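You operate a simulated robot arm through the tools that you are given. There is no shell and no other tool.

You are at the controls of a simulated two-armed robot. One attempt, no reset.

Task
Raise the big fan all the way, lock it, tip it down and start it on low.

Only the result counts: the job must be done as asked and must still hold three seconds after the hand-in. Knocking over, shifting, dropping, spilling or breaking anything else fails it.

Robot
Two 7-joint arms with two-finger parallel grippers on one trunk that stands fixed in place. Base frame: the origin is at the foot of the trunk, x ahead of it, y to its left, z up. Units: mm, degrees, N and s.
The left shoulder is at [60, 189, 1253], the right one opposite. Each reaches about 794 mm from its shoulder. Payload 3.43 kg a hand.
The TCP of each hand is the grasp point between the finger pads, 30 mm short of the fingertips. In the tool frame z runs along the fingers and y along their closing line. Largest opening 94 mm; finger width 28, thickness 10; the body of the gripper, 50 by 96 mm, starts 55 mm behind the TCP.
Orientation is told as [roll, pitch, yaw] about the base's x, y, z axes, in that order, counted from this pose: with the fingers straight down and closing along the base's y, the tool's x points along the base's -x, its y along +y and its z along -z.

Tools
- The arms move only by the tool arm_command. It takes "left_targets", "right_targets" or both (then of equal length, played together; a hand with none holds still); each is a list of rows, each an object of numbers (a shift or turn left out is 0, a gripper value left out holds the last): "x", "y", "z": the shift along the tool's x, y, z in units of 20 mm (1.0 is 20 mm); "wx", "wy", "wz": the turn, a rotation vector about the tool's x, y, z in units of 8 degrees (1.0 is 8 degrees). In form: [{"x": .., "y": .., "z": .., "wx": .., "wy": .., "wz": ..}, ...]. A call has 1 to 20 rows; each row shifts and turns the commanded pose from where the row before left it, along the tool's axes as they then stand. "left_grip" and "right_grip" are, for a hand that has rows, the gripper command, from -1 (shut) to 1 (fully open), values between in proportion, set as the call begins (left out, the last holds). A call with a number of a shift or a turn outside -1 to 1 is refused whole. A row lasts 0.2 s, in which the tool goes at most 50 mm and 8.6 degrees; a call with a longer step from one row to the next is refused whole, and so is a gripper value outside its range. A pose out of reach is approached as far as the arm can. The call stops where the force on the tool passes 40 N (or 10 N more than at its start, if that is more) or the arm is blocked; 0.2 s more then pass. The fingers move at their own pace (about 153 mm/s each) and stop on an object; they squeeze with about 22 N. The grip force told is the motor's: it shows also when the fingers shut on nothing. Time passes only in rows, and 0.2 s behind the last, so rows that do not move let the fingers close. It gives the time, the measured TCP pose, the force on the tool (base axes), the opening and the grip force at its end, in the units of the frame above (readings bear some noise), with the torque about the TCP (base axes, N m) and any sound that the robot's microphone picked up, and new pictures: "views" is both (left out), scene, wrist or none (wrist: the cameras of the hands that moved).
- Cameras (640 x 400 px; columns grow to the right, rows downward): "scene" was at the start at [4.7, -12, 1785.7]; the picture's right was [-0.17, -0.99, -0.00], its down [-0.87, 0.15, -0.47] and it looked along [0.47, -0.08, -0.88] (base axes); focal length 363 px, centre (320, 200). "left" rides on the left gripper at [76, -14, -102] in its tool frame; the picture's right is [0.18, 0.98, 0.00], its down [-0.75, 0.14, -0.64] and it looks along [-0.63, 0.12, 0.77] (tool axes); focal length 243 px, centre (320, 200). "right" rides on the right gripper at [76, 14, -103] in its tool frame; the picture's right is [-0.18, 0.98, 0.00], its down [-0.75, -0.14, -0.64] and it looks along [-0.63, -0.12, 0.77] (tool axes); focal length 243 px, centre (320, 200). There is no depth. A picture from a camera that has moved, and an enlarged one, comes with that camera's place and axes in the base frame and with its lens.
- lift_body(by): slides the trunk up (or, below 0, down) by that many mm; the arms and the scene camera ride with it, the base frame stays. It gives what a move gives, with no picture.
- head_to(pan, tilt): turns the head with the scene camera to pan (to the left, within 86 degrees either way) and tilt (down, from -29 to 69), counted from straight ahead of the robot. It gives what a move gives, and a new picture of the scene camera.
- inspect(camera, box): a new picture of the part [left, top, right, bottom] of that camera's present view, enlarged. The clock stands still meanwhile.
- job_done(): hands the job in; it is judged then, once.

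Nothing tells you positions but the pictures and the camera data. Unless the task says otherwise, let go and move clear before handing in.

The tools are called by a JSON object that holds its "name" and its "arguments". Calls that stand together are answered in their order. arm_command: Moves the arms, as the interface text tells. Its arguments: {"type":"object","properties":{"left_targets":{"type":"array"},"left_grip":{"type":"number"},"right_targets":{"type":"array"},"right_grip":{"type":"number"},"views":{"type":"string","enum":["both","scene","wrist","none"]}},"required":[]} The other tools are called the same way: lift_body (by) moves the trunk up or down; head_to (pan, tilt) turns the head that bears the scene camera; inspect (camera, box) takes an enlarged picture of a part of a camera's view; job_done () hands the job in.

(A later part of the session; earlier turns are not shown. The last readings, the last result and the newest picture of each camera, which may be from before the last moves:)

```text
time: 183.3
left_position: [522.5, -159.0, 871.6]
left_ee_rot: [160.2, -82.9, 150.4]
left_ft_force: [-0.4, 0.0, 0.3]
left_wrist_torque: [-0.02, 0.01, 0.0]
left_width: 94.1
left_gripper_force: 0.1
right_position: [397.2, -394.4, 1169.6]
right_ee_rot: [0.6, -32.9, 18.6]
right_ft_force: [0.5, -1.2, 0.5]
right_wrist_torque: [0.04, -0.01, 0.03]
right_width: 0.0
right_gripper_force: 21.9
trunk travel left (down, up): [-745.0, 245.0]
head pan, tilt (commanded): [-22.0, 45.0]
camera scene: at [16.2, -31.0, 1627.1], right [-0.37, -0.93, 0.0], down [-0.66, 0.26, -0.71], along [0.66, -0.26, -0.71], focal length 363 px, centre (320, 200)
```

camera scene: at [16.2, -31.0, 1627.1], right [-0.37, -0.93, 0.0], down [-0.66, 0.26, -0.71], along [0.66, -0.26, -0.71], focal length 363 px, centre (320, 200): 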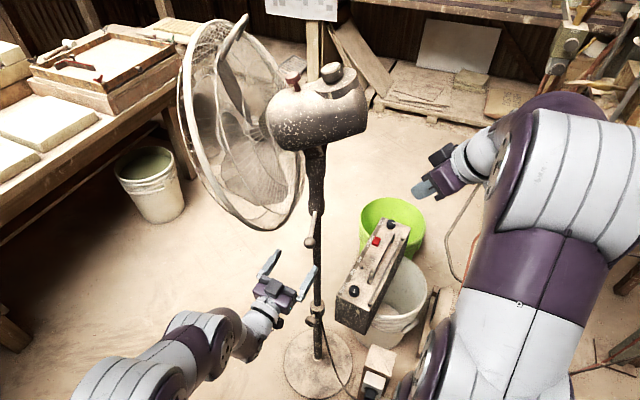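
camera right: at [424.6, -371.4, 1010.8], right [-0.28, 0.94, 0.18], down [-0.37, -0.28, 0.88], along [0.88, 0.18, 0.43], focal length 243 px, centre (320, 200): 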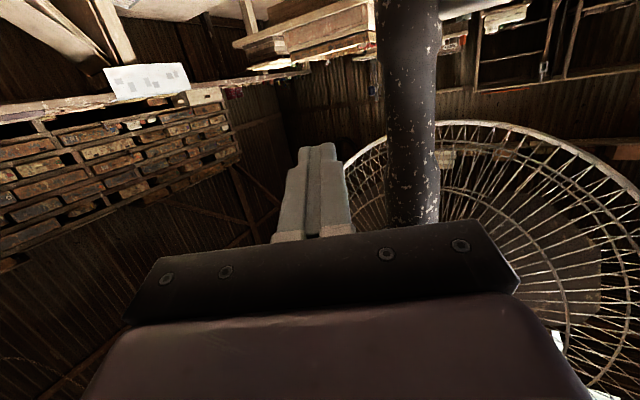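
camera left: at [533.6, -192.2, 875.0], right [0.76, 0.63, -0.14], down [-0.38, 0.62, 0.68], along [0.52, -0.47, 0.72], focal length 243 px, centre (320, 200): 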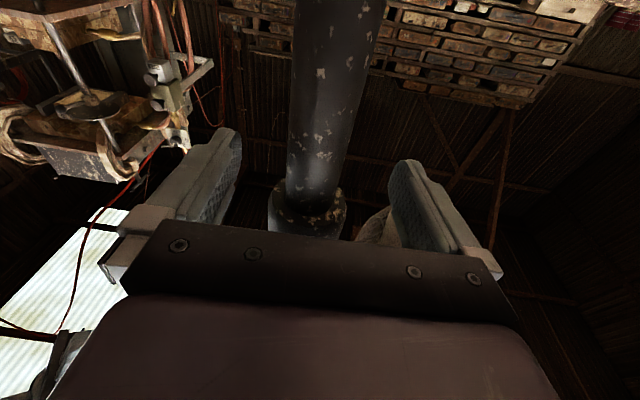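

Continuing to draw the left hand back toward my left side, away from the cage.

{"name": "arm_command", "arguments": {"left_targets": [{"z": -0.9}, {"z": -0.9}, {"z": -0.9}, {"z": -0.9}, {"z": -0.9}, {"z": -0.9}, {"z": -0.9}, {"z": -0.9}, {"z": -0.9}, {"z": -0.9}, {"z": -0.9}], "views": "scene"}}

```text
time: 185.7
left_position: [394.3, -11.4, 847.0]
left_ee_rot: [160.3, -82.9, 150.1]
left_ft_force: [-0.2, 0.2, -0.3]
left_wrist_torque: [-0.03, -0.01, -0.01]
left_width: 94.1
left_gripper_force: 0.1
right_position: [396.9, -395.4, 1169.4]
right_ee_rot: [0.5, -32.9, 18.6]
right_ft_force: [0.2, 0.9, -0.2]
right_wrist_torque: [0.04, 0.0, -0.01]
right_width: 0.3
right_gripper_force: 21.6
trunk travel left (down, up): [-745.0, 245.0]
head pan, tilt (commanded): [-22.0, 45.0]
camera scene: at [16.2, -30.7, 1627.1], right [-0.37, -0.93, 0.0], down [-0.66, 0.26, -0.71], along [0.66, -0.27, -0.71], focal length 363 px, centre (320, 200)
```

scene: 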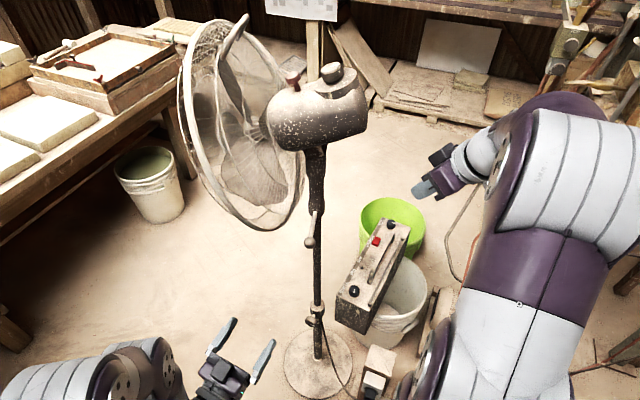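

I'll lower the left hand some more so it stays clear of the cage when the trunk rises, then raise the trunk.

{"name": "arm_command", "arguments": {"left_targets": [{"z": -0.9, "x": 0.3}, {"z": -0.9, "x": 0.3}, {"z": -0.7, "x": 0.7}, {"x": 0.9}, {"x": 0.9}, {"x": 0.9}], "views": "none"}}

{"name": "lift_body", "arguments": {"by": 240}}

{"name": "head_to", "arguments": {"pan": -22, "tilt": 50}}

```text
time: 187.1
left_position: [369.7, 22.4, 762.8]
left_ee_rot: [160.1, -83.0, 150.6]
left_ft_force: [0.1, 0.1, -0.5]
left_wrist_torque: [-0.02, -0.01, 0.0]
left_width: 93.9
left_gripper_force: 0.1
right_position: [397.6, -395.0, 1168.2]
right_ee_rot: [0.6, -32.9, 18.6]
right_ft_force: [-0.2, 0.0, -0.3]
right_wrist_torque: [-0.01, 0.0, 0.03]
right_width: 0.0
right_gripper_force: 22.3
trunk travel left (down, up): [-745.0, 245.0]
head pan, tilt (commanded): [-22.0, 45.0]
```

```text
time: 189.6
left_position: [369.9, 21.9, 1002.1]
left_ee_rot: [160.1, -83.0, 150.5]
left_ft_force: [0.1, 0.0, 0.1]
left_wrist_torque: [0.01, 0.01, 0.0]
left_width: 93.9
left_gripper_force: 0.1
right_position: [397.3, -395.2, 1409.0]
right_ee_rot: [0.7, -33.0, 18.7]
right_ft_force: [-0.3, 0.0, 0.6]
right_wrist_torque: [-0.03, 0.0, 0.03]
right_width: 0.0
right_gripper_force: 21.4
trunk travel left (down, up): [-985.0, 5.0]
head pan, tilt (commanded): [-22.0, 45.0]
```

```text
time: 190.3
left_position: [369.3, 22.0, 1002.0]
left_ee_rot: [160.2, -83.0, 150.4]
left_ft_force: [0.5, 0.0, -0.6]
left_wrist_torque: [0.0, 0.01, 0.03]
left_width: 94.2
left_gripper_force: 0.0
right_position: [397.1, -395.8, 1410.3]
right_ee_rot: [0.5, -32.8, 18.6]
right_ft_force: [0.3, -0.1, -0.5]
right_wrist_torque: [0.01, 0.01, -0.01]
right_width: 0.0
right_gripper_force: 21.6
trunk travel left (down, up): [-985.0, 5.0]
head pan, tilt (commanded): [-22.0, 50.0]
camera scene: at [12.4, -29.7, 1860.2], right [-0.37, -0.93, 0.0], down [-0.71, 0.29, -0.64], along [0.6, -0.24, -0.77], focal length 363 px, centre (320, 200)
```

scene: 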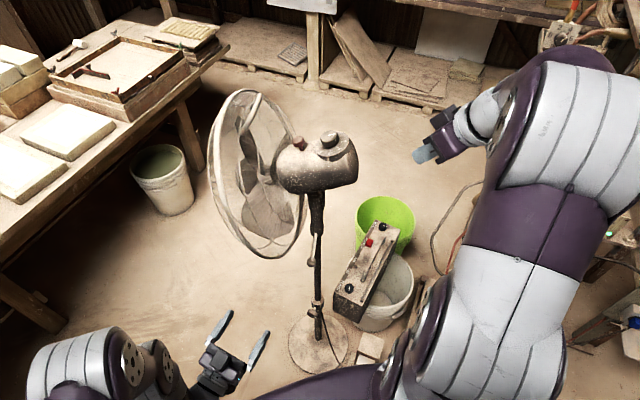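

Good overview from above. I'll zoom in on the dial to fix its position.

{"name": "inspect", "arguments": {"camera": "scene", "box": [290, 115, 370, 165]}}

{"name": "inspect", "arguments": {"camera": "right", "box": [0, 0, 640, 400]}}

```text
8.00 times, centred on (330, 140) of scene
camera zoom: at [12.4, -29.7, 1860.2], right [-0.37, -0.93, 0.0], down [-0.71, 0.29, -0.64], along [0.6, -0.24, -0.77], focal length 2904 px, centre (240, 680)
```

zoom: 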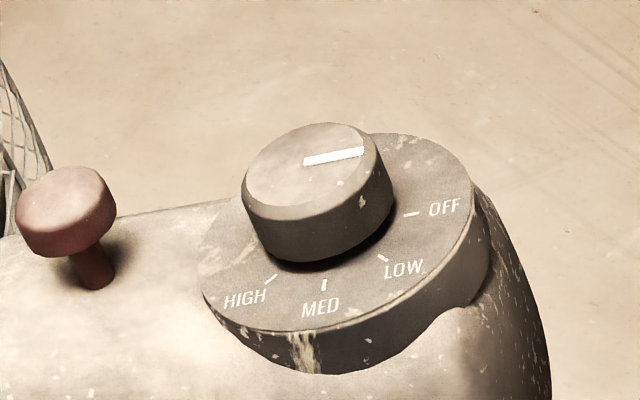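

```text
1.00 times, centred on (320, 200) of right (not enlarged: the box is as wide or as high as the picture)
camera zoom: at [280.0, -421.0, 1453.4], right [-0.17, 0.98, 0.11], down [0.32, -0.05, 0.95], along [0.93, 0.2, -0.3], focal length 243 px, centre (320, 200)
```

zoom: 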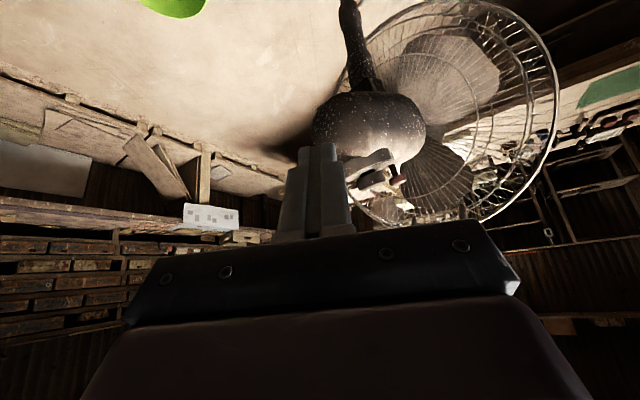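

Dial knob top is at about (576,-278,1344), axis tilted forward with the head; OFF→LOW is about 45° clockwise from above. I'll orient the right hand over it (nearly along the knob's axis) and part the fingers to ~62 mm, staying clear for now.

{"name": "arm_command", "arguments": {"right_targets": [{"wx": 0.297, "wy": 0.83, "wz": -0.394}, {"wx": 0.297, "wy": 0.83, "wz": -0.394}, {"wx": 0.297, "wy": 0.83, "wz": -0.394}, {"wx": 0.297, "wy": 0.83, "wz": -0.394}, {"wx": 0.297, "wy": 0.83, "wz": -0.394}], "right_grip": 0.33, "views": "both"}}

```text
time: 191.5
left_position: [371.0, 23.8, 1002.2]
left_ee_rot: [160.5, -83.0, 150.1]
left_ft_force: [1.1, 0.6, -0.2]
left_wrist_torque: [0.0, 0.0, 0.0]
left_width: 94.0
left_gripper_force: 0.0
right_position: [397.4, -395.4, 1408.7]
right_ee_rot: [-15.0, 2.2, 30.2]
right_ft_force: [0.5, 0.0, 0.2]
right_wrist_torque: [0.01, 0.01, -0.01]
right_width: 62.6
right_gripper_force: 0.0
trunk travel left (down, up): [-985.0, 5.0]
head pan, tilt (commanded): [-22.0, 50.0]
camera scene: at [13.3, -29.1, 1860.1], right [-0.37, -0.93, 0.0], down [-0.71, 0.29, -0.64], along [0.6, -0.24, -0.77], focal length 363 px, centre (320, 200)
camera right: at [315.5, -396.8, 1507.0], right [-0.33, 0.91, -0.26], down [0.66, 0.42, 0.63], along [0.68, 0.03, -0.73], focal length 243 px, centre (320, 200)
```

scene: 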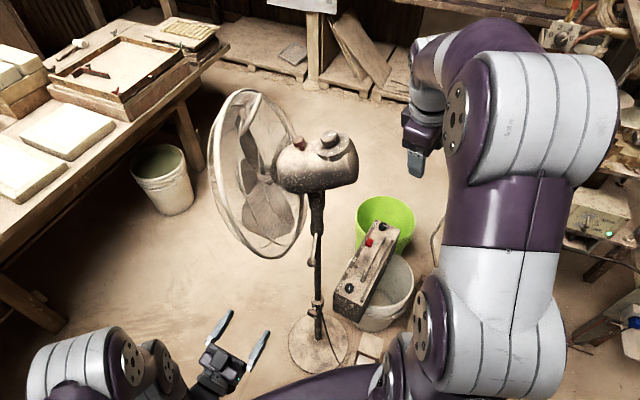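
right: 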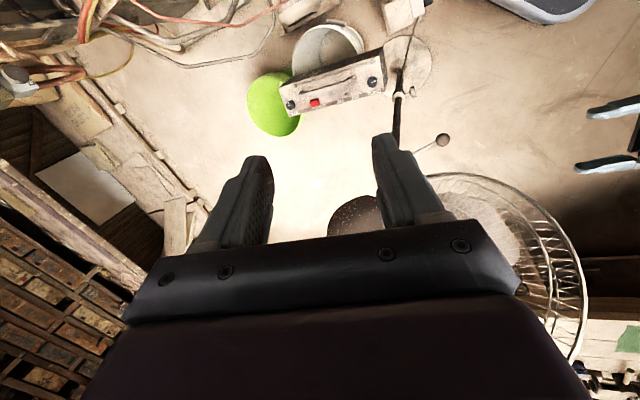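

Orientation is right. Now I'll carry the hand over toward the dial at a safe height, in two stages.

{"name": "arm_command", "arguments": {"right_targets": [{"x": -0.94, "y": -0.018, "z": -0.092}, {"x": -0.94, "y": -0.018, "z": -0.092}, {"x": -0.94, "y": -0.018, "z": -0.092}, {"x": -0.94, "y": -0.018, "z": -0.092}, {"x": -0.94, "y": -0.018, "z": -0.092}, {"x": -0.94, "y": -0.018, "z": -0.092}], "views": "both"}}

```text
time: 192.9
left_position: [368.8, 21.7, 1002.1]
left_ee_rot: [160.3, -83.0, 150.2]
left_ft_force: [-1.1, 0.2, 0.1]
left_wrist_torque: [-0.01, -0.01, 0.01]
left_width: 94.1
left_gripper_force: 0.1
right_position: [485.4, -336.0, 1402.7]
right_ee_rot: [-15.0, 2.0, 30.5]
right_ft_force: [-0.3, -0.5, 0.0]
right_wrist_torque: [0.01, 0.01, -0.02]
right_width: 62.8
right_gripper_force: 0.0
right hand out of reach, approached as far as the arm can: row 5, 6
trunk travel left (down, up): [-985.0, 5.0]
head pan, tilt (commanded): [-22.0, 50.0]
camera scene: at [12.0, -29.1, 1860.1], right [-0.37, -0.93, 0.0], down [-0.71, 0.29, -0.64], along [0.6, -0.24, -0.77], focal length 363 px, centre (320, 200)
camera right: at [403.2, -338.8, 1500.0], right [-0.33, 0.91, -0.26], down [0.66, 0.42, 0.63], along [0.68, 0.04, -0.73], focal length 243 px, centre (320, 200)
```

scene: 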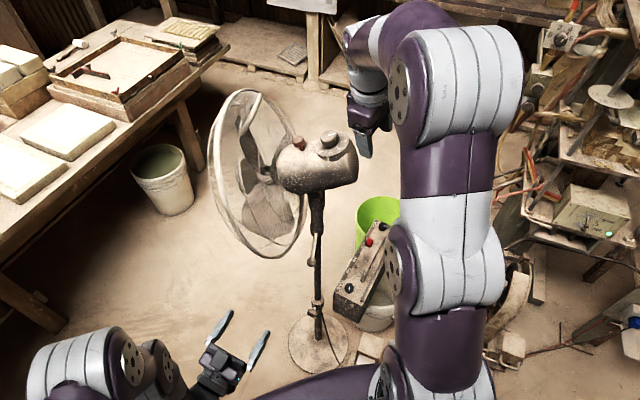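
right: 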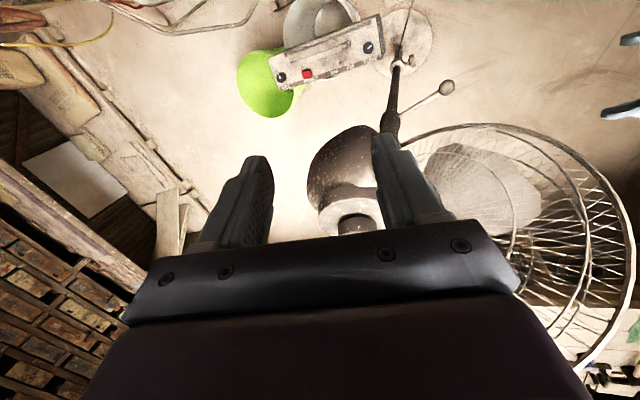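

A joint limit shows up for this hand yaw. The knob is round, so I'll untwist the hand by about 30° and try going forward again.

{"name": "arm_command", "arguments": {"right_targets": [{"wz": 0.9}, {"wz": 0.9}, {"wz": 0.9}, {"wz": 0.9}], "views": "none"}}

{"name": "arm_command", "arguments": {"right_targets": [{"x": -0.8, "y": 0.4}, {"x": -0.8, "y": 0.4}], "views": "none"}}

```text
time: 193.9
left_position: [371.0, 22.1, 1002.7]
left_ee_rot: [160.1, -82.9, 150.4]
left_ft_force: [0.4, 0.9, -0.4]
left_wrist_torque: [0.0, -0.02, 0.01]
left_width: 94.1
left_gripper_force: 0.1
right_position: [484.7, -337.6, 1401.9]
right_ee_rot: [-14.1, -5.4, 2.4]
right_ft_force: [0.0, -0.3, 0.2]
right_wrist_torque: [0.02, -0.02, -0.02]
right_width: 62.5
right_gripper_force: 0.0
trunk travel left (down, up): [-985.0, 5.0]
head pan, tilt (commanded): [-22.0, 50.0]
```

```text
time: 194.5
left_position: [371.2, 21.9, 1002.6]
left_ee_rot: [160.4, -83.0, 150.2]
left_ft_force: [0.4, -1.2, -0.2]
left_wrist_torque: [0.01, 0.02, 0.0]
left_width: 94.1
left_gripper_force: 0.1
right_position: [509.7, -319.8, 1387.8]
right_ee_rot: [-14.2, -5.3, 2.4]
right_ft_force: [0.5, 0.2, -0.1]
right_wrist_torque: [0.02, 0.01, 0.03]
right_width: 62.3
right_gripper_force: 0.1
right hand out of reach, approached as far as the arm can: row 1, 2
trunk travel left (down, up): [-985.0, 5.0]
head pan, tilt (commanded): [-22.0, 50.0]
```

It's a reach boundary with the hand this upright. I'll lean the hand back toward the robot (about 33° off the knob's axis), which brings the wrist closer, and move to a hover point behind and above the dial.

{"name": "arm_command", "arguments": {"right_targets": [{"wy": -0.694, "wz": -0.299}, {"wy": -0.694, "wz": -0.299}, {"wy": -0.694, "wz": -0.299}], "views": "none"}}

{"name": "arm_command", "arguments": {"right_targets": [{"x": -0.6, "y": 0.43, "z": -0.3}, {"x": -0.6, "y": 0.43, "z": -0.2}, {"x": -0.6, "y": 0.43, "z": -0.12}, {"x": -0.6, "y": 0.43, "z": -0.1}, {"x": -0.65, "y": 0.43}], "views": "both"}}

```text
time: 195.3
left_position: [369.4, 21.5, 1002.7]
left_ee_rot: [160.1, -83.0, 150.5]
left_ft_force: [0.0, 0.1, 0.3]
left_wrist_torque: [-0.01, -0.02, 0.03]
left_width: 94.0
left_gripper_force: 0.0
right_position: [508.3, -320.5, 1387.4]
right_ee_rot: [-16.6, -19.7, 14.1]
right_ft_force: [0.6, -0.5, -0.3]
right_wrist_torque: [0.0, 0.0, -0.04]
right_width: 62.7
right_gripper_force: 0.0
trunk travel left (down, up): [-985.0, 5.0]
head pan, tilt (commanded): [-22.0, 50.0]
```

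```text
time: 196.5
left_position: [370.8, 21.6, 1002.5]
left_ee_rot: [160.3, -83.0, 150.1]
left_ft_force: [-0.5, 1.1, 0.6]
left_wrist_torque: [0.0, 0.0, -0.03]
left_width: 93.8
left_gripper_force: 0.0
right_position: [555.4, -261.2, 1409.6]
right_ee_rot: [-16.6, -19.4, 14.1]
right_ft_force: [0.0, 0.1, 0.1]
right_wrist_torque: [-0.03, -0.01, 0.02]
right_width: 62.7
right_gripper_force: 0.0
trunk travel left (down, up): [-985.0, 5.0]
head pan, tilt (commanded): [-22.0, 50.0]
camera scene: at [13.0, -29.1, 1860.1], right [-0.37, -0.93, 0.0], down [-0.71, 0.29, -0.64], along [0.6, -0.24, -0.77], focal length 363 px, centre (320, 200)
camera right: at [444.7, -245.1, 1472.3], right [0.03, 0.98, -0.2], down [0.47, 0.17, 0.87], along [0.88, -0.12, -0.45], focal length 243 px, centre (320, 200)
```

scene: 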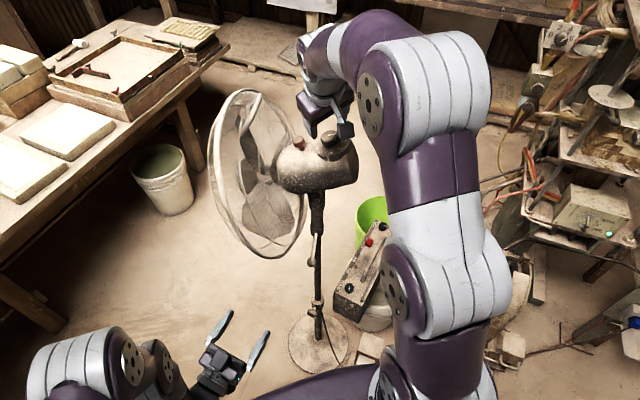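
right: 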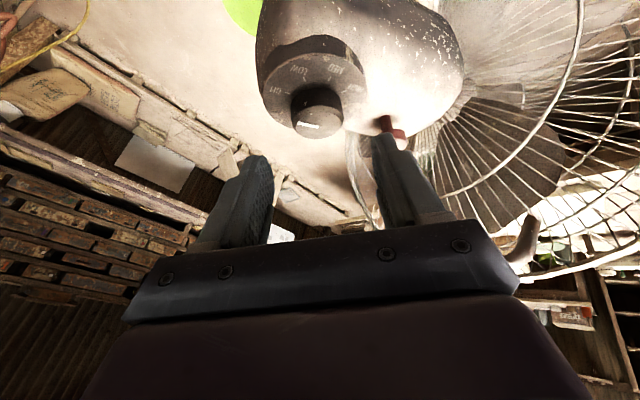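

Hover reached with no limit, and the dial is in clear view of the right camera. Zooming in to align.

{"name": "inspect", "arguments": {"camera": "right", "box": [250, 20, 420, 160]}}

{"name": "inspect", "arguments": {"camera": "scene", "box": [280, 80, 380, 180]}}

```text
2.86 times, centred on (335, 90) of right
camera zoom: at [444.7, -245.1, 1472.3], right [0.03, 0.98, -0.2], down [0.47, 0.17, 0.87], along [0.88, -0.12, -0.45], focal length 693 px, centre (277, 514)
```

zoom: 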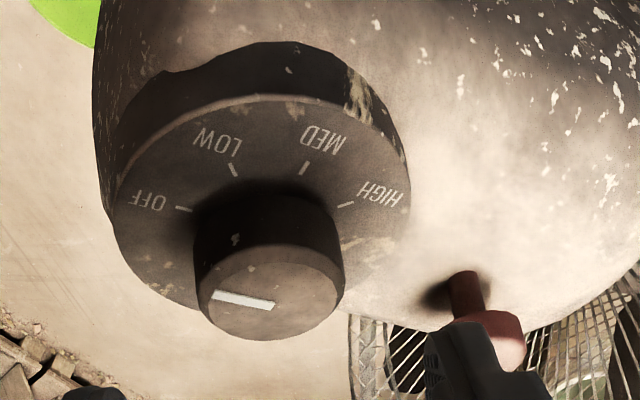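

```text
4.00 times, centred on (330, 130) of scene
camera zoom: at [13.0, -29.1, 1860.1], right [-0.37, -0.93, 0.0], down [-0.71, 0.29, -0.64], along [0.6, -0.24, -0.77], focal length 1452 px, centre (280, 480)
```

zoom: 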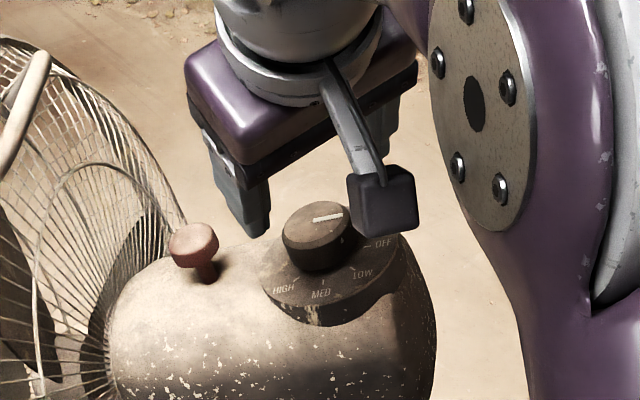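

Positions agree well: the knob top is at (576,-278,1343), straight along the fingers' line, 59 mm ahead. I'll narrow the opening to ~52 mm (to clear the red knob) and advance 40 mm.

{"name": "arm_command", "arguments": {"right_targets": [{}, {"z": 0.5}, {"z": 0.5}, {"z": 0.5}, {"z": 0.5}], "right_grip": 0.11, "views": "wrist"}}

{"name": "inspect", "arguments": {"camera": "right", "box": [230, 60, 430, 220]}}

{"name": "inspect", "arguments": {"camera": "scene", "box": [280, 80, 380, 180]}}

```text
time: 197.7
left_position: [371.8, 22.1, 1002.3]
left_ee_rot: [160.2, -83.0, 150.2]
left_ft_force: [-0.8, 0.3, -1.9]
left_wrist_torque: [-0.02, -0.04, -0.02]
left_width: 94.2
left_gripper_force: 0.1
right_position: [570.0, -270.7, 1374.3]
right_ee_rot: [-16.7, -19.5, 13.9]
right_ft_force: [-0.4, 0.1, 0.8]
right_wrist_torque: [0.01, 0.03, -0.05]
right_width: 52.3
right_gripper_force: 0.1
trunk travel left (down, up): [-985.0, 5.0]
head pan, tilt (commanded): [-22.0, 50.0]
camera right: at [459.7, -254.6, 1436.0], right [0.03, 0.98, -0.2], down [0.46, 0.17, 0.87], along [0.88, -0.12, -0.45], focal length 243 px, centre (320, 200)
```

right: 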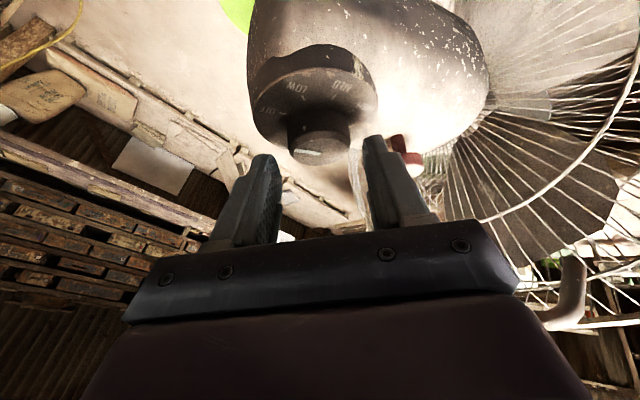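

```text
2.50 times, centred on (330, 140) of right
camera zoom: at [459.7, -254.6, 1436.0], right [0.03, 0.98, -0.2], down [0.46, 0.17, 0.87], along [0.88, -0.12, -0.45], focal length 606 px, centre (295, 350)
```

zoom: 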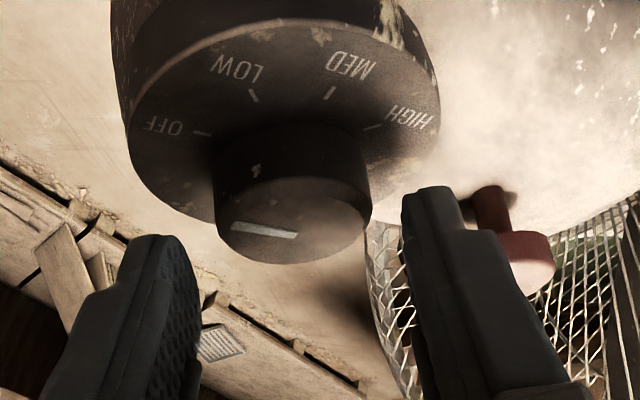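

```text
4.00 times, centred on (330, 130) of scene
camera zoom: at [13.2, -29.8, 1860.1], right [-0.37, -0.93, 0.0], down [-0.71, 0.29, -0.64], along [0.6, -0.24, -0.77], focal length 1452 px, centre (280, 480)
```

zoom: 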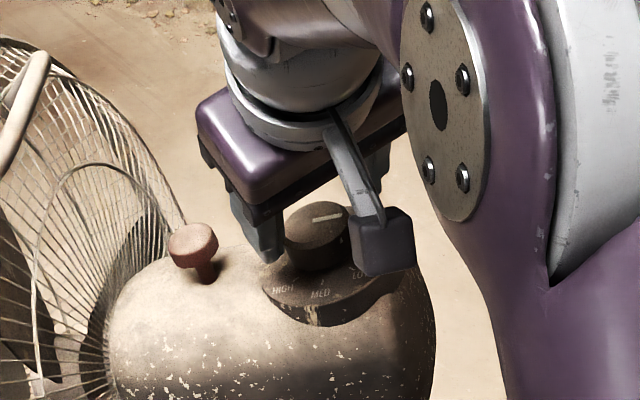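

Well centred, clear of the red knob. Advancing the remaining 18 mm slowly.

{"name": "arm_command", "arguments": {"right_targets": [{"z": 0.3}, {"z": 0.3}, {"z": 0.3}], "views": "wrist"}}

{"name": "inspect", "arguments": {"camera": "right", "box": [230, 60, 430, 220]}}

{"name": "inspect", "arguments": {"camera": "scene", "box": [280, 80, 380, 180]}}

```text
time: 198.5
left_position: [371.0, 22.4, 1002.3]
left_ee_rot: [160.2, -83.0, 150.4]
left_ft_force: [0.3, 0.5, 0.2]
left_wrist_torque: [0.0, -0.04, 0.02]
left_width: 94.3
left_gripper_force: 0.0
right_position: [574.8, -274.7, 1356.8]
right_ee_rot: [-16.6, -19.5, 13.9]
right_ft_force: [-0.1, -0.3, -0.1]
right_wrist_torque: [-0.02, -0.01, -0.06]
right_width: 52.2
right_gripper_force: 0.1
trunk travel left (down, up): [-985.0, 5.0]
head pan, tilt (commanded): [-22.0, 50.0]
camera right: at [465.5, -257.3, 1419.9], right [0.03, 0.98, -0.2], down [0.46, 0.17, 0.87], along [0.88, -0.12, -0.45], focal length 243 px, centre (320, 200)
```

right: 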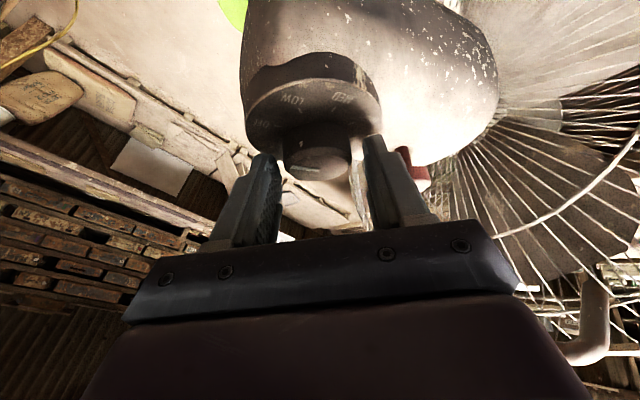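

```text
2.50 times, centred on (330, 140) of right
camera zoom: at [465.5, -257.3, 1419.9], right [0.03, 0.98, -0.2], down [0.46, 0.17, 0.87], along [0.88, -0.12, -0.45], focal length 606 px, centre (295, 350)
```

zoom: 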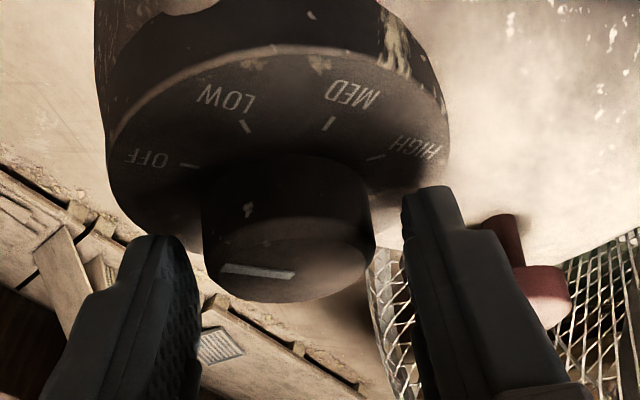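

```text
4.00 times, centred on (330, 130) of scene
camera zoom: at [12.6, -29.8, 1860.1], right [-0.37, -0.93, 0.0], down [-0.71, 0.29, -0.64], along [0.6, -0.24, -0.77], focal length 1452 px, centre (280, 480)
```

zoom: 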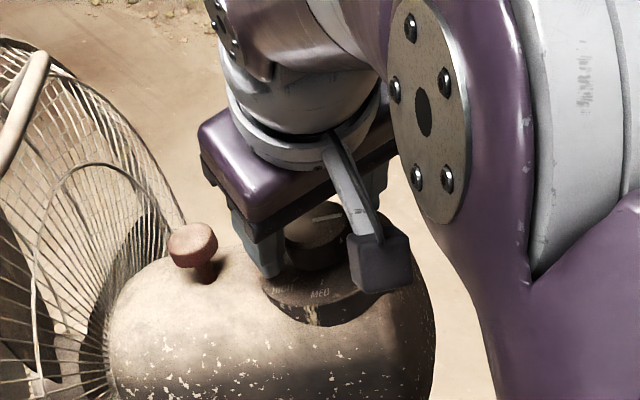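

The fingertips now straddle the knob to about 14 mm depth. I'll fine-tune by 3 mm to put the TCP on the knob's axis and close gently.

{"name": "arm_command", "arguments": {"right_targets": [{"x": -0.15, "y": -0.04, "z": 0.08}, {}], "views": "none"}}

{"name": "arm_command", "arguments": {"right_targets": [{}, {}], "right_grip": -1, "views": "both"}}

{"name": "inspect", "arguments": {"camera": "right", "box": [230, 60, 430, 220]}}

```text
time: 199.1
left_position: [370.0, 21.7, 1002.3]
left_ee_rot: [160.2, -82.9, 150.4]
left_ft_force: [-0.5, -0.1, -0.4]
left_wrist_torque: [-0.02, -0.01, -0.04]
left_width: 93.8
left_gripper_force: 0.0
right_position: [578.3, -274.6, 1357.2]
right_ee_rot: [-16.7, -19.6, 14.2]
right_ft_force: [-0.2, 0.9, 0.0]
right_wrist_torque: [-0.02, 0.02, 0.01]
right_width: 52.2
right_gripper_force: 0.1
trunk travel left (down, up): [-985.0, 5.0]
head pan, tilt (commanded): [-22.0, 50.0]
```

```text
time: 199.7
left_position: [369.7, 21.9, 1003.0]
left_ee_rot: [160.2, -83.1, 150.4]
left_ft_force: [-0.9, 0.4, 0.1]
left_wrist_torque: [-0.05, -0.02, -0.01]
left_width: 93.9
left_gripper_force: 0.1
right_position: [579.0, -273.5, 1356.8]
right_ee_rot: [-16.7, -19.5, 14.0]
right_ft_force: [-0.2, -0.3, -0.3]
right_wrist_torque: [-0.23, 0.09, 0.01]
right_width: 39.5
right_gripper_force: 45.1
trunk travel left (down, up): [-985.0, 5.0]
head pan, tilt (commanded): [-22.0, 50.0]
camera scene: at [12.3, -29.6, 1860.1], right [-0.37, -0.93, 0.0], down [-0.71, 0.29, -0.64], along [0.6, -0.24, -0.77], focal length 363 px, centre (320, 200)
camera right: at [468.9, -257.3, 1419.8], right [0.03, 0.98, -0.2], down [0.46, 0.17, 0.87], along [0.88, -0.12, -0.45], focal length 243 px, centre (320, 200)
```

scene: 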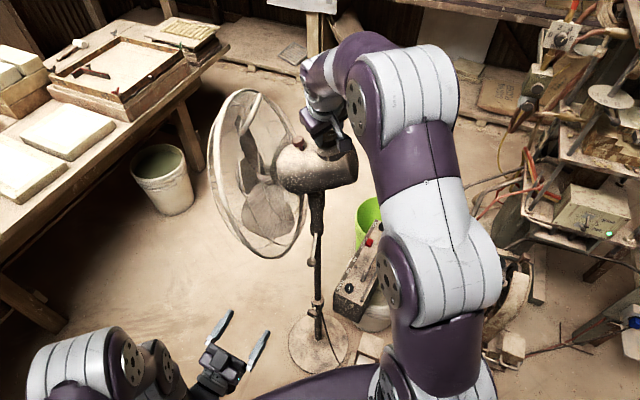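
right: 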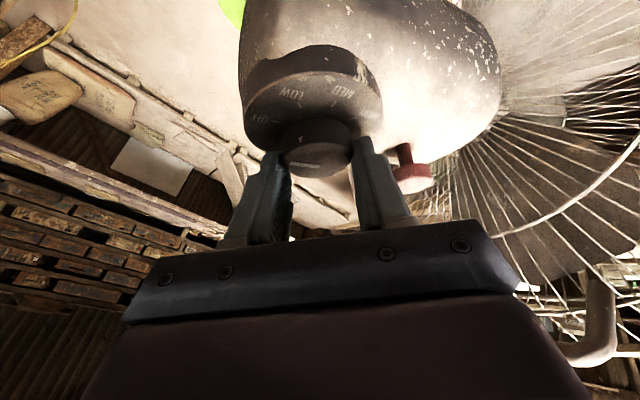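

```text
2.50 times, centred on (330, 140) of right
camera zoom: at [468.9, -257.3, 1419.8], right [0.03, 0.98, -0.2], down [0.46, 0.17, 0.87], along [0.88, -0.12, -0.45], focal length 606 px, centre (295, 350)
```

zoom: 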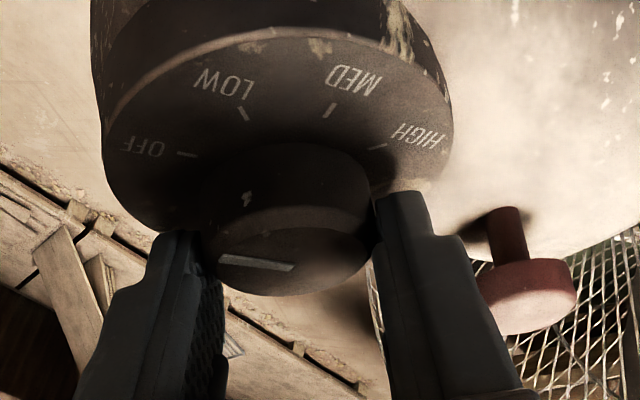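

I have the dial (39.5 mm) with almost no side force. Now turn it clockwise about its own axis, half way first.

{"name": "arm_command", "arguments": {"right_targets": [{"wx": 0.38, "wz": 0.59}, {"wx": 0.38, "wz": 0.59}, {"wx": 0.38, "wz": 0.59}, {"wx": 0.38, "wz": 0.59}], "views": "both"}}

{"name": "inspect", "arguments": {"camera": "right", "box": [230, 60, 430, 220]}}

```text
time: 200.7
left_position: [371.0, 24.1, 1002.3]
left_ee_rot: [160.8, -83.0, 149.7]
left_ft_force: [-0.2, 0.0, 0.6]
left_wrist_torque: [-0.04, -0.03, 0.01]
left_width: 94.1
left_gripper_force: 0.0
right_position: [579.5, -272.6, 1356.4]
right_ee_rot: [-21.5, -25.8, -5.3]
right_ft_force: [-0.9, 7.1, -5.0]
right_wrist_torque: [0.21, -0.43, 0.15]
right_width: 39.1
right_gripper_force: 44.7
trunk travel left (down, up): [-985.0, 5.0]
head pan, tilt (commanded): [-22.0, 50.0]
camera scene: at [12.9, -27.4, 1860.1], right [-0.37, -0.93, 0.0], down [-0.71, 0.29, -0.64], along [0.6, -0.24, -0.77], focal length 363 px, centre (320, 200)
camera right: at [477.0, -211.7, 1404.2], right [0.4, 0.88, -0.24], down [0.41, 0.07, 0.91], along [0.82, -0.47, -0.33], focal length 243 px, centre (320, 200)
```

scene: 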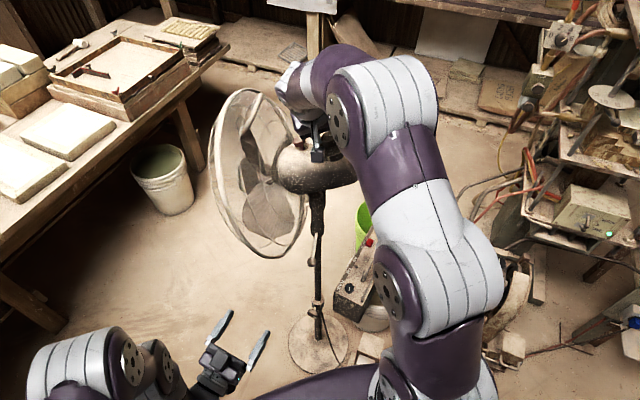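
right: 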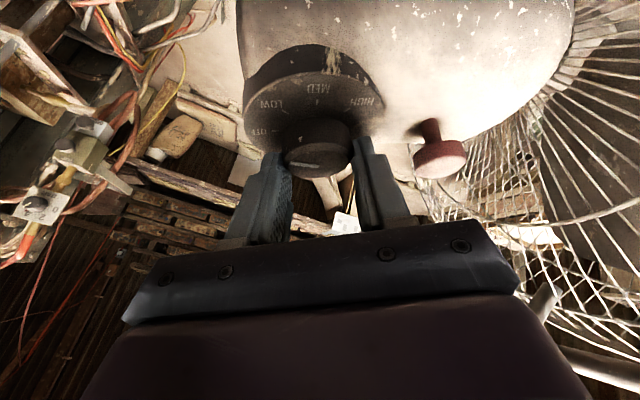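

```text
2.50 times, centred on (330, 140) of right
camera zoom: at [477.0, -211.7, 1404.2], right [0.4, 0.88, -0.24], down [0.41, 0.07, 0.91], along [0.82, -0.47, -0.33], focal length 606 px, centre (295, 350)
```

zoom: 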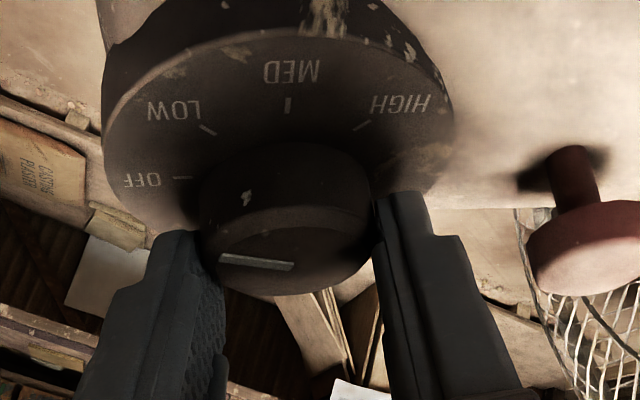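

The dial has turned about 22° with the hand. Turning the other half to LOW.

{"name": "arm_command", "arguments": {"right_targets": [{"wx": 0.38, "wz": 0.59}, {"wx": 0.38, "wz": 0.59}, {"wx": 0.38, "wz": 0.59}, {"wx": 0.38, "wz": 0.59}], "views": "both"}}

{"name": "inspect", "arguments": {"camera": "right", "box": [230, 60, 430, 220]}}

```text
time: 201.7
left_position: [371.3, 24.0, 1000.8]
left_ee_rot: [161.2, -82.9, 149.4]
left_ft_force: [0.3, 0.1, -1.0]
left_wrist_torque: [-0.02, 0.0, 0.03]
left_width: 94.1
left_gripper_force: 0.1
right_position: [579.6, -272.0, 1357.1]
right_ee_rot: [-23.9, -33.1, -25.2]
right_ft_force: [-2.8, 12.7, -11.1]
right_wrist_torque: [0.94, -0.38, 0.0]
right_width: 39.2
right_gripper_force: 45.0
trunk travel left (down, up): [-985.0, 5.0]
head pan, tilt (commanded): [-22.0, 50.0]
camera scene: at [13.5, -26.0, 1860.1], right [-0.37, -0.93, 0.0], down [-0.71, 0.29, -0.64], along [0.6, -0.24, -0.77], focal length 363 px, centre (320, 200)
camera right: at [502.3, -174.5, 1387.6], right [0.72, 0.65, -0.23], down [0.31, 0.0, 0.95], along [0.62, -0.76, -0.2], focal length 243 px, centre (320, 200)
```

scene: 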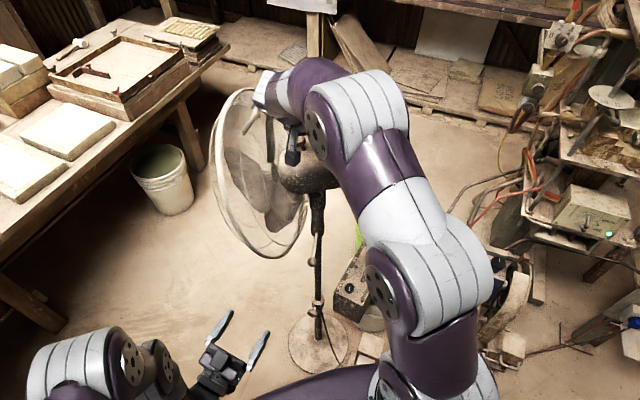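
right: 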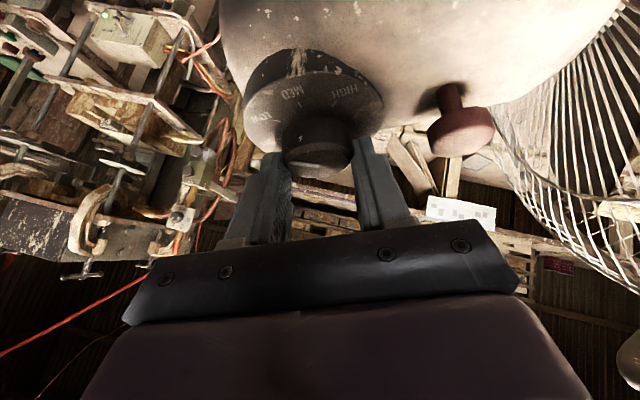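

```text
2.50 times, centred on (330, 140) of right
camera zoom: at [502.3, -174.5, 1387.6], right [0.72, 0.65, -0.23], down [0.31, 0.0, 0.95], along [0.62, -0.76, -0.2], focal length 606 px, centre (295, 350)
```

zoom: 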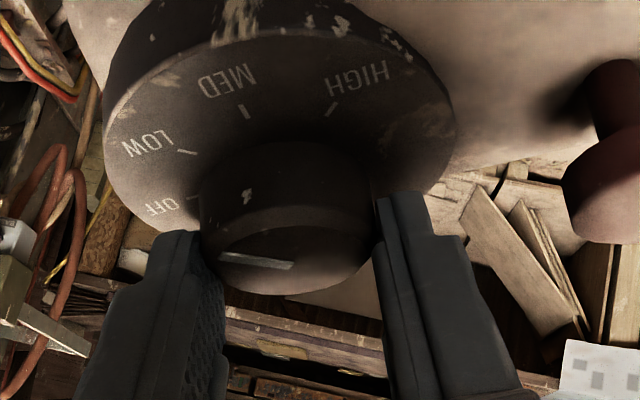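

The LOW tick now sits where the OFF tick was relative to the pointer, so the dial should be at LOW. I'll open the fingers slightly and check the dial and whether the fan is turning.

{"name": "arm_command", "arguments": {"right_targets": [{}, {}, {}], "right_grip": 0.11, "views": "both"}}

{"name": "inspect", "arguments": {"camera": "right", "box": [230, 60, 430, 220]}}

{"name": "inspect", "arguments": {"camera": "scene", "box": [200, 70, 380, 270]}}

```text
time: 202.5
left_position: [370.4, 22.3, 1001.7]
left_ee_rot: [160.1, -82.9, 150.4]
left_ft_force: [-0.4, 0.7, 0.6]
left_wrist_torque: [0.01, 0.0, -0.02]
left_width: 94.1
left_gripper_force: 0.2
right_position: [579.4, -274.8, 1355.9]
right_ee_rot: [-23.7, -33.1, -25.3]
right_ft_force: [-0.6, -0.1, 0.6]
right_wrist_torque: [0.0, -0.03, 0.02]
right_width: 52.2
right_gripper_force: 0.1
trunk travel left (down, up): [-985.0, 5.0]
head pan, tilt (commanded): [-22.0, 50.0]
camera scene: at [12.3, -29.9, 1860.1], right [-0.37, -0.93, 0.0], down [-0.71, 0.29, -0.64], along [0.6, -0.24, -0.77], focal length 363 px, centre (320, 200)
camera right: at [501.4, -178.1, 1388.2], right [0.72, 0.66, -0.23], down [0.31, 0.0, 0.95], along [0.62, -0.76, -0.2], focal length 243 px, centre (320, 200)
```

scene: 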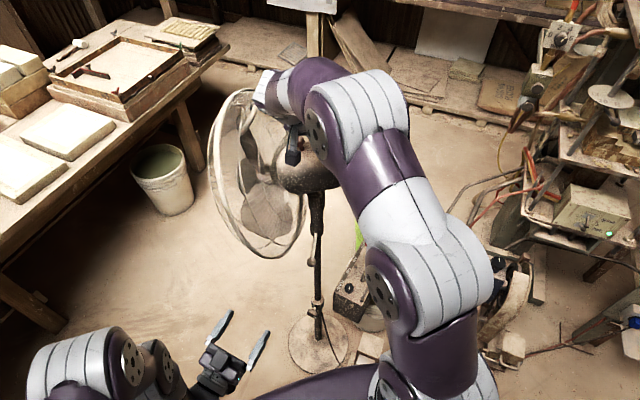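
right: 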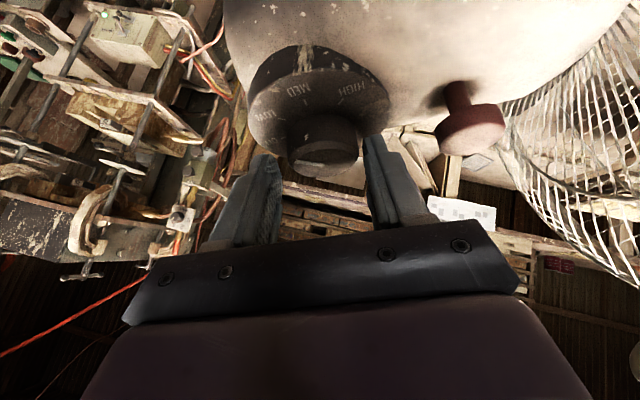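

```text
2.50 times, centred on (330, 140) of right
camera zoom: at [501.4, -178.1, 1388.2], right [0.72, 0.66, -0.23], down [0.31, 0.0, 0.95], along [0.62, -0.76, -0.2], focal length 606 px, centre (295, 350)
```

zoom: 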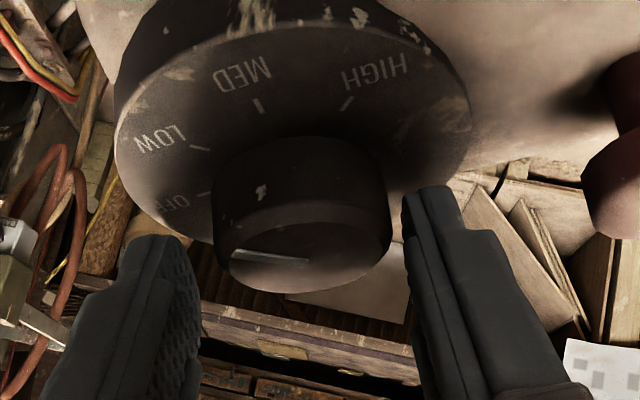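

```text
2.00 times, centred on (290, 170) of scene
camera zoom: at [12.3, -29.9, 1860.1], right [-0.37, -0.93, 0.0], down [-0.71, 0.29, -0.64], along [0.6, -0.24, -0.77], focal length 726 px, centre (380, 260)
```

zoom: 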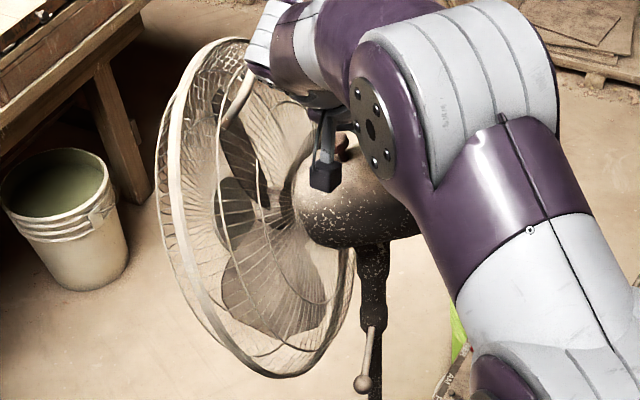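

The pointer stays put at about 42° from OFF — at the LOW mark. I'll let a second pass and compare the blades to see if they turn.

{"name": "arm_command", "arguments": {"left_targets": [{}, {}, {}, {}, {}], "views": "none"}}

{"name": "inspect", "arguments": {"camera": "scene", "box": [200, 70, 380, 270]}}

{"name": "arm_command", "arguments": {"left_targets": [{}], "views": "none"}}

{"name": "inspect", "arguments": {"camera": "scene", "box": [200, 70, 380, 270]}}

```text
time: 203.7
left_position: [370.6, 22.4, 1002.6]
left_ee_rot: [160.2, -83.0, 150.4]
left_ft_force: [1.0, -0.9, 0.1]
left_wrist_torque: [0.0, 0.01, -0.02]
left_width: 94.2
left_gripper_force: 0.0
right_position: [578.1, -275.5, 1357.0]
right_ee_rot: [-23.8, -33.1, -25.2]
right_ft_force: [0.3, 1.0, -0.9]
right_wrist_torque: [0.01, 0.01, -0.01]
right_width: 52.0
right_gripper_force: 0.1
trunk travel left (down, up): [-985.0, 5.0]
head pan, tilt (commanded): [-22.0, 50.0]
```

```text
2.00 times, centred on (290, 170) of scene
camera zoom: at [12.4, -29.7, 1860.1], right [-0.37, -0.93, 0.0], down [-0.71, 0.29, -0.64], along [0.6, -0.24, -0.77], focal length 726 px, centre (380, 260)
```

zoom: 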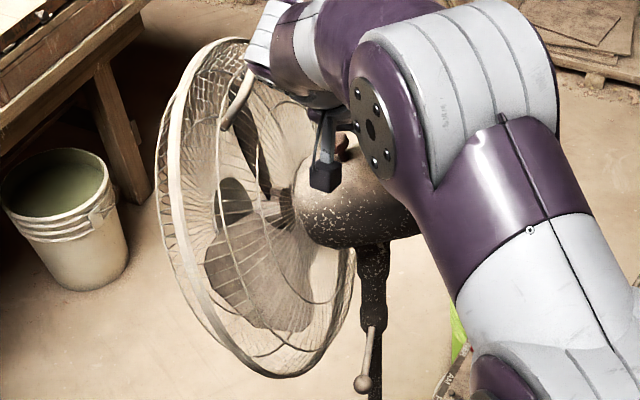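

```text
time: 204.1
left_position: [371.0, 22.0, 1002.1]
left_ee_rot: [160.2, -83.0, 150.3]
left_ft_force: [-1.0, -0.2, -0.3]
left_wrist_torque: [0.01, -0.03, -0.02]
left_width: 94.0
left_gripper_force: 0.1
right_position: [578.9, -274.3, 1356.4]
right_ee_rot: [-23.8, -33.1, -25.2]
right_ft_force: [-0.5, 0.1, -0.7]
right_wrist_torque: [0.04, 0.03, -0.01]
right_width: 52.2
right_gripper_force: 0.0
trunk travel left (down, up): [-985.0, 5.0]
head pan, tilt (commanded): [-22.0, 50.0]
```

```text
2.00 times, centred on (290, 170) of scene
camera zoom: at [12.5, -29.5, 1860.1], right [-0.37, -0.93, 0.0], down [-0.71, 0.29, -0.64], along [0.6, -0.24, -0.77], focal length 726 px, centre (380, 260)
```

zoom: 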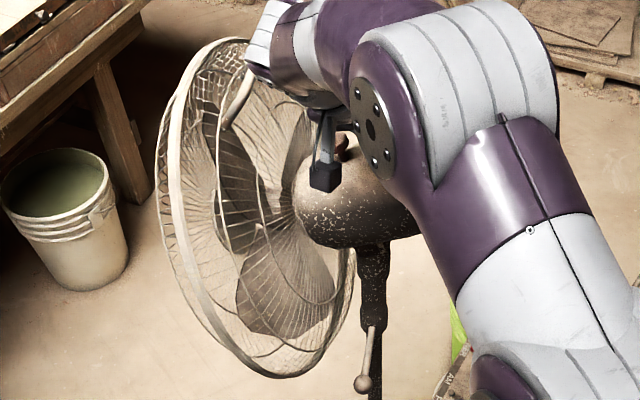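

The blades are at different angles in each frame, so the fan is running, with the dial at LOW. Now I'll withdraw the right hand: first straight out of the knob along the fingers, then back toward the robot.

{"name": "arm_command", "arguments": {"right_targets": [{"z": -0.4}, {"z": -0.5}, {"z": -0.5}, {"z": -0.5}, {"z": -0.5}, {"z": -0.4}], "views": "both"}}

{"name": "inspect", "arguments": {"camera": "right", "box": [230, 20, 430, 180]}}

```text
time: 205.5
left_position: [370.2, 22.4, 1003.1]
left_ee_rot: [160.2, -83.1, 150.5]
left_ft_force: [0.6, -0.1, -0.2]
left_wrist_torque: [-0.04, 0.03, -0.01]
left_width: 93.8
left_gripper_force: 0.1
right_position: [557.6, -243.9, 1393.8]
right_ee_rot: [-23.8, -33.1, -25.2]
right_ft_force: [-0.1, 1.4, -0.2]
right_wrist_torque: [0.02, -0.05, 0.01]
right_width: 52.3
right_gripper_force: 0.1
right hand out of reach, approached as far as the arm can: row 6
trunk travel left (down, up): [-985.0, 5.0]
head pan, tilt (commanded): [-22.0, 50.0]
camera scene: at [11.6, -29.7, 1860.1], right [-0.37, -0.93, 0.0], down [-0.71, 0.29, -0.64], along [0.6, -0.24, -0.77], focal length 363 px, centre (320, 200)
camera right: at [480.4, -146.9, 1425.4], right [0.72, 0.66, -0.23], down [0.31, 0.0, 0.95], along [0.62, -0.75, -0.2], focal length 243 px, centre (320, 200)
```

scene: 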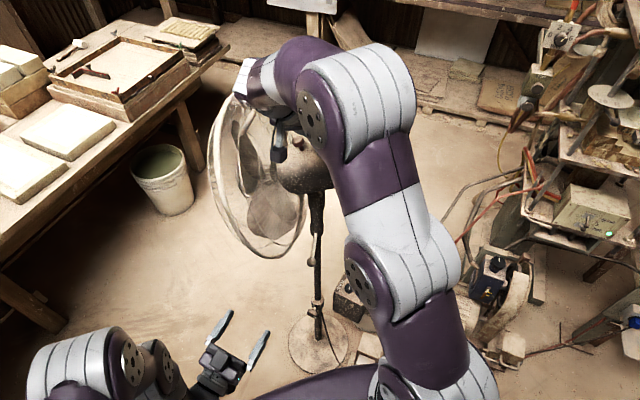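
right: 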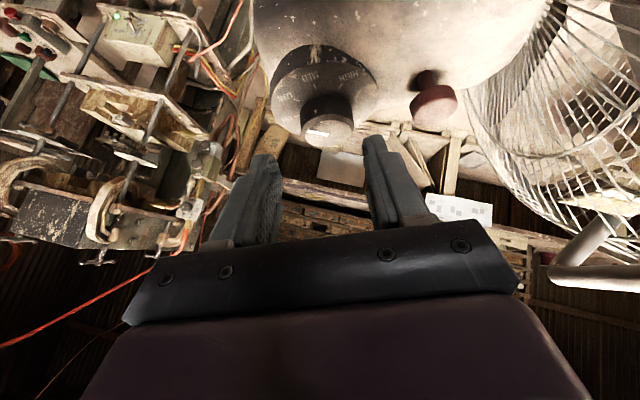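

```text
2.50 times, centred on (330, 100) of right
camera zoom: at [480.4, -146.9, 1425.4], right [0.72, 0.66, -0.23], down [0.31, 0.0, 0.95], along [0.62, -0.75, -0.2], focal length 606 px, centre (295, 450)
```

zoom: 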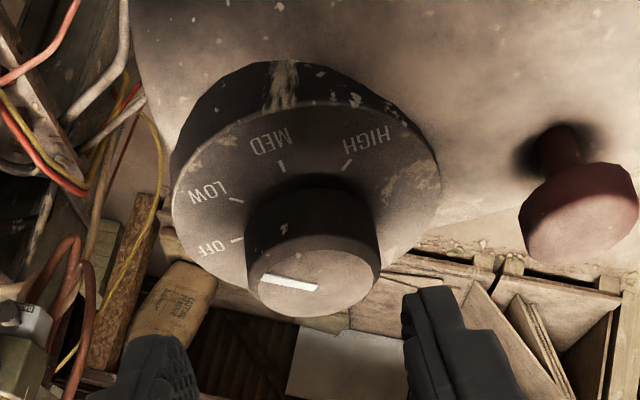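

The dial pointer sits on the LOW mark (about 41–42° from OFF, marks are 45° apart). Now I'll move the right hand back toward the robot, clear of the fan.

{"name": "arm_command", "arguments": {"right_targets": [{"x": 0.68, "y": -0.53, "z": -0.25}, {"x": 0.68, "y": -0.53, "z": -0.25}, {"x": 0.68, "y": -0.53, "z": -0.25}, {"x": 0.68, "y": -0.53, "z": -0.25}, {"x": 0.68, "y": -0.53, "z": -0.25}, {"x": 0.68, "y": -0.53, "z": -0.25}, {"x": 0.68, "y": -0.53, "z": -0.25}, {"x": 0.68, "y": -0.53, "z": -0.25}], "views": "both"}}

```text
time: 207.3
left_position: [369.1, 21.6, 1002.7]
left_ee_rot: [160.0, -83.0, 150.6]
left_ft_force: [0.2, 0.8, 0.0]
left_wrist_torque: [-0.02, 0.01, 0.03]
left_width: 93.8
left_gripper_force: 0.1
right_position: [412.5, -245.3, 1393.1]
right_ee_rot: [-23.8, -33.2, -25.2]
right_ft_force: [-0.2, -0.3, -0.6]
right_wrist_torque: [0.0, 0.0, 0.01]
right_width: 52.2
right_gripper_force: 0.0
trunk travel left (down, up): [-985.0, 5.0]
head pan, tilt (commanded): [-22.0, 50.0]
camera scene: at [10.8, -29.7, 1860.1], right [-0.37, -0.93, 0.0], down [-0.71, 0.29, -0.64], along [0.6, -0.24, -0.77], focal length 363 px, centre (320, 200)
camera right: at [335.7, -147.9, 1425.7], right [0.72, 0.66, -0.23], down [0.31, 0.0, 0.95], along [0.62, -0.76, -0.2], focal length 243 px, centre (320, 200)
```

scene: 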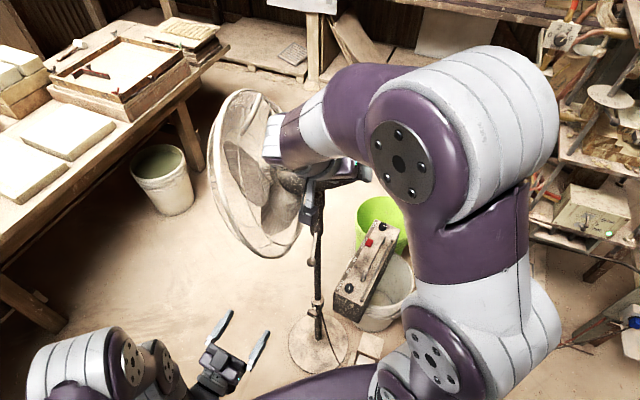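
right: 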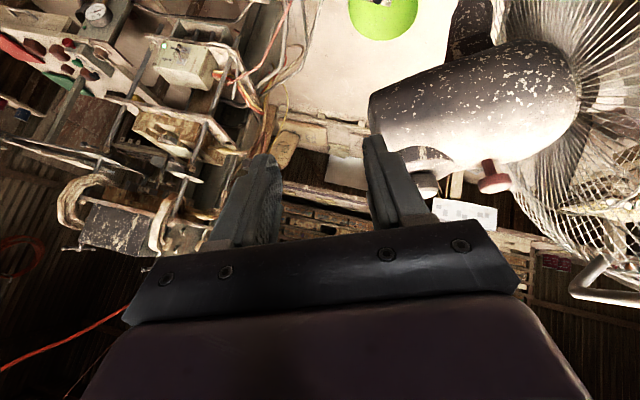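

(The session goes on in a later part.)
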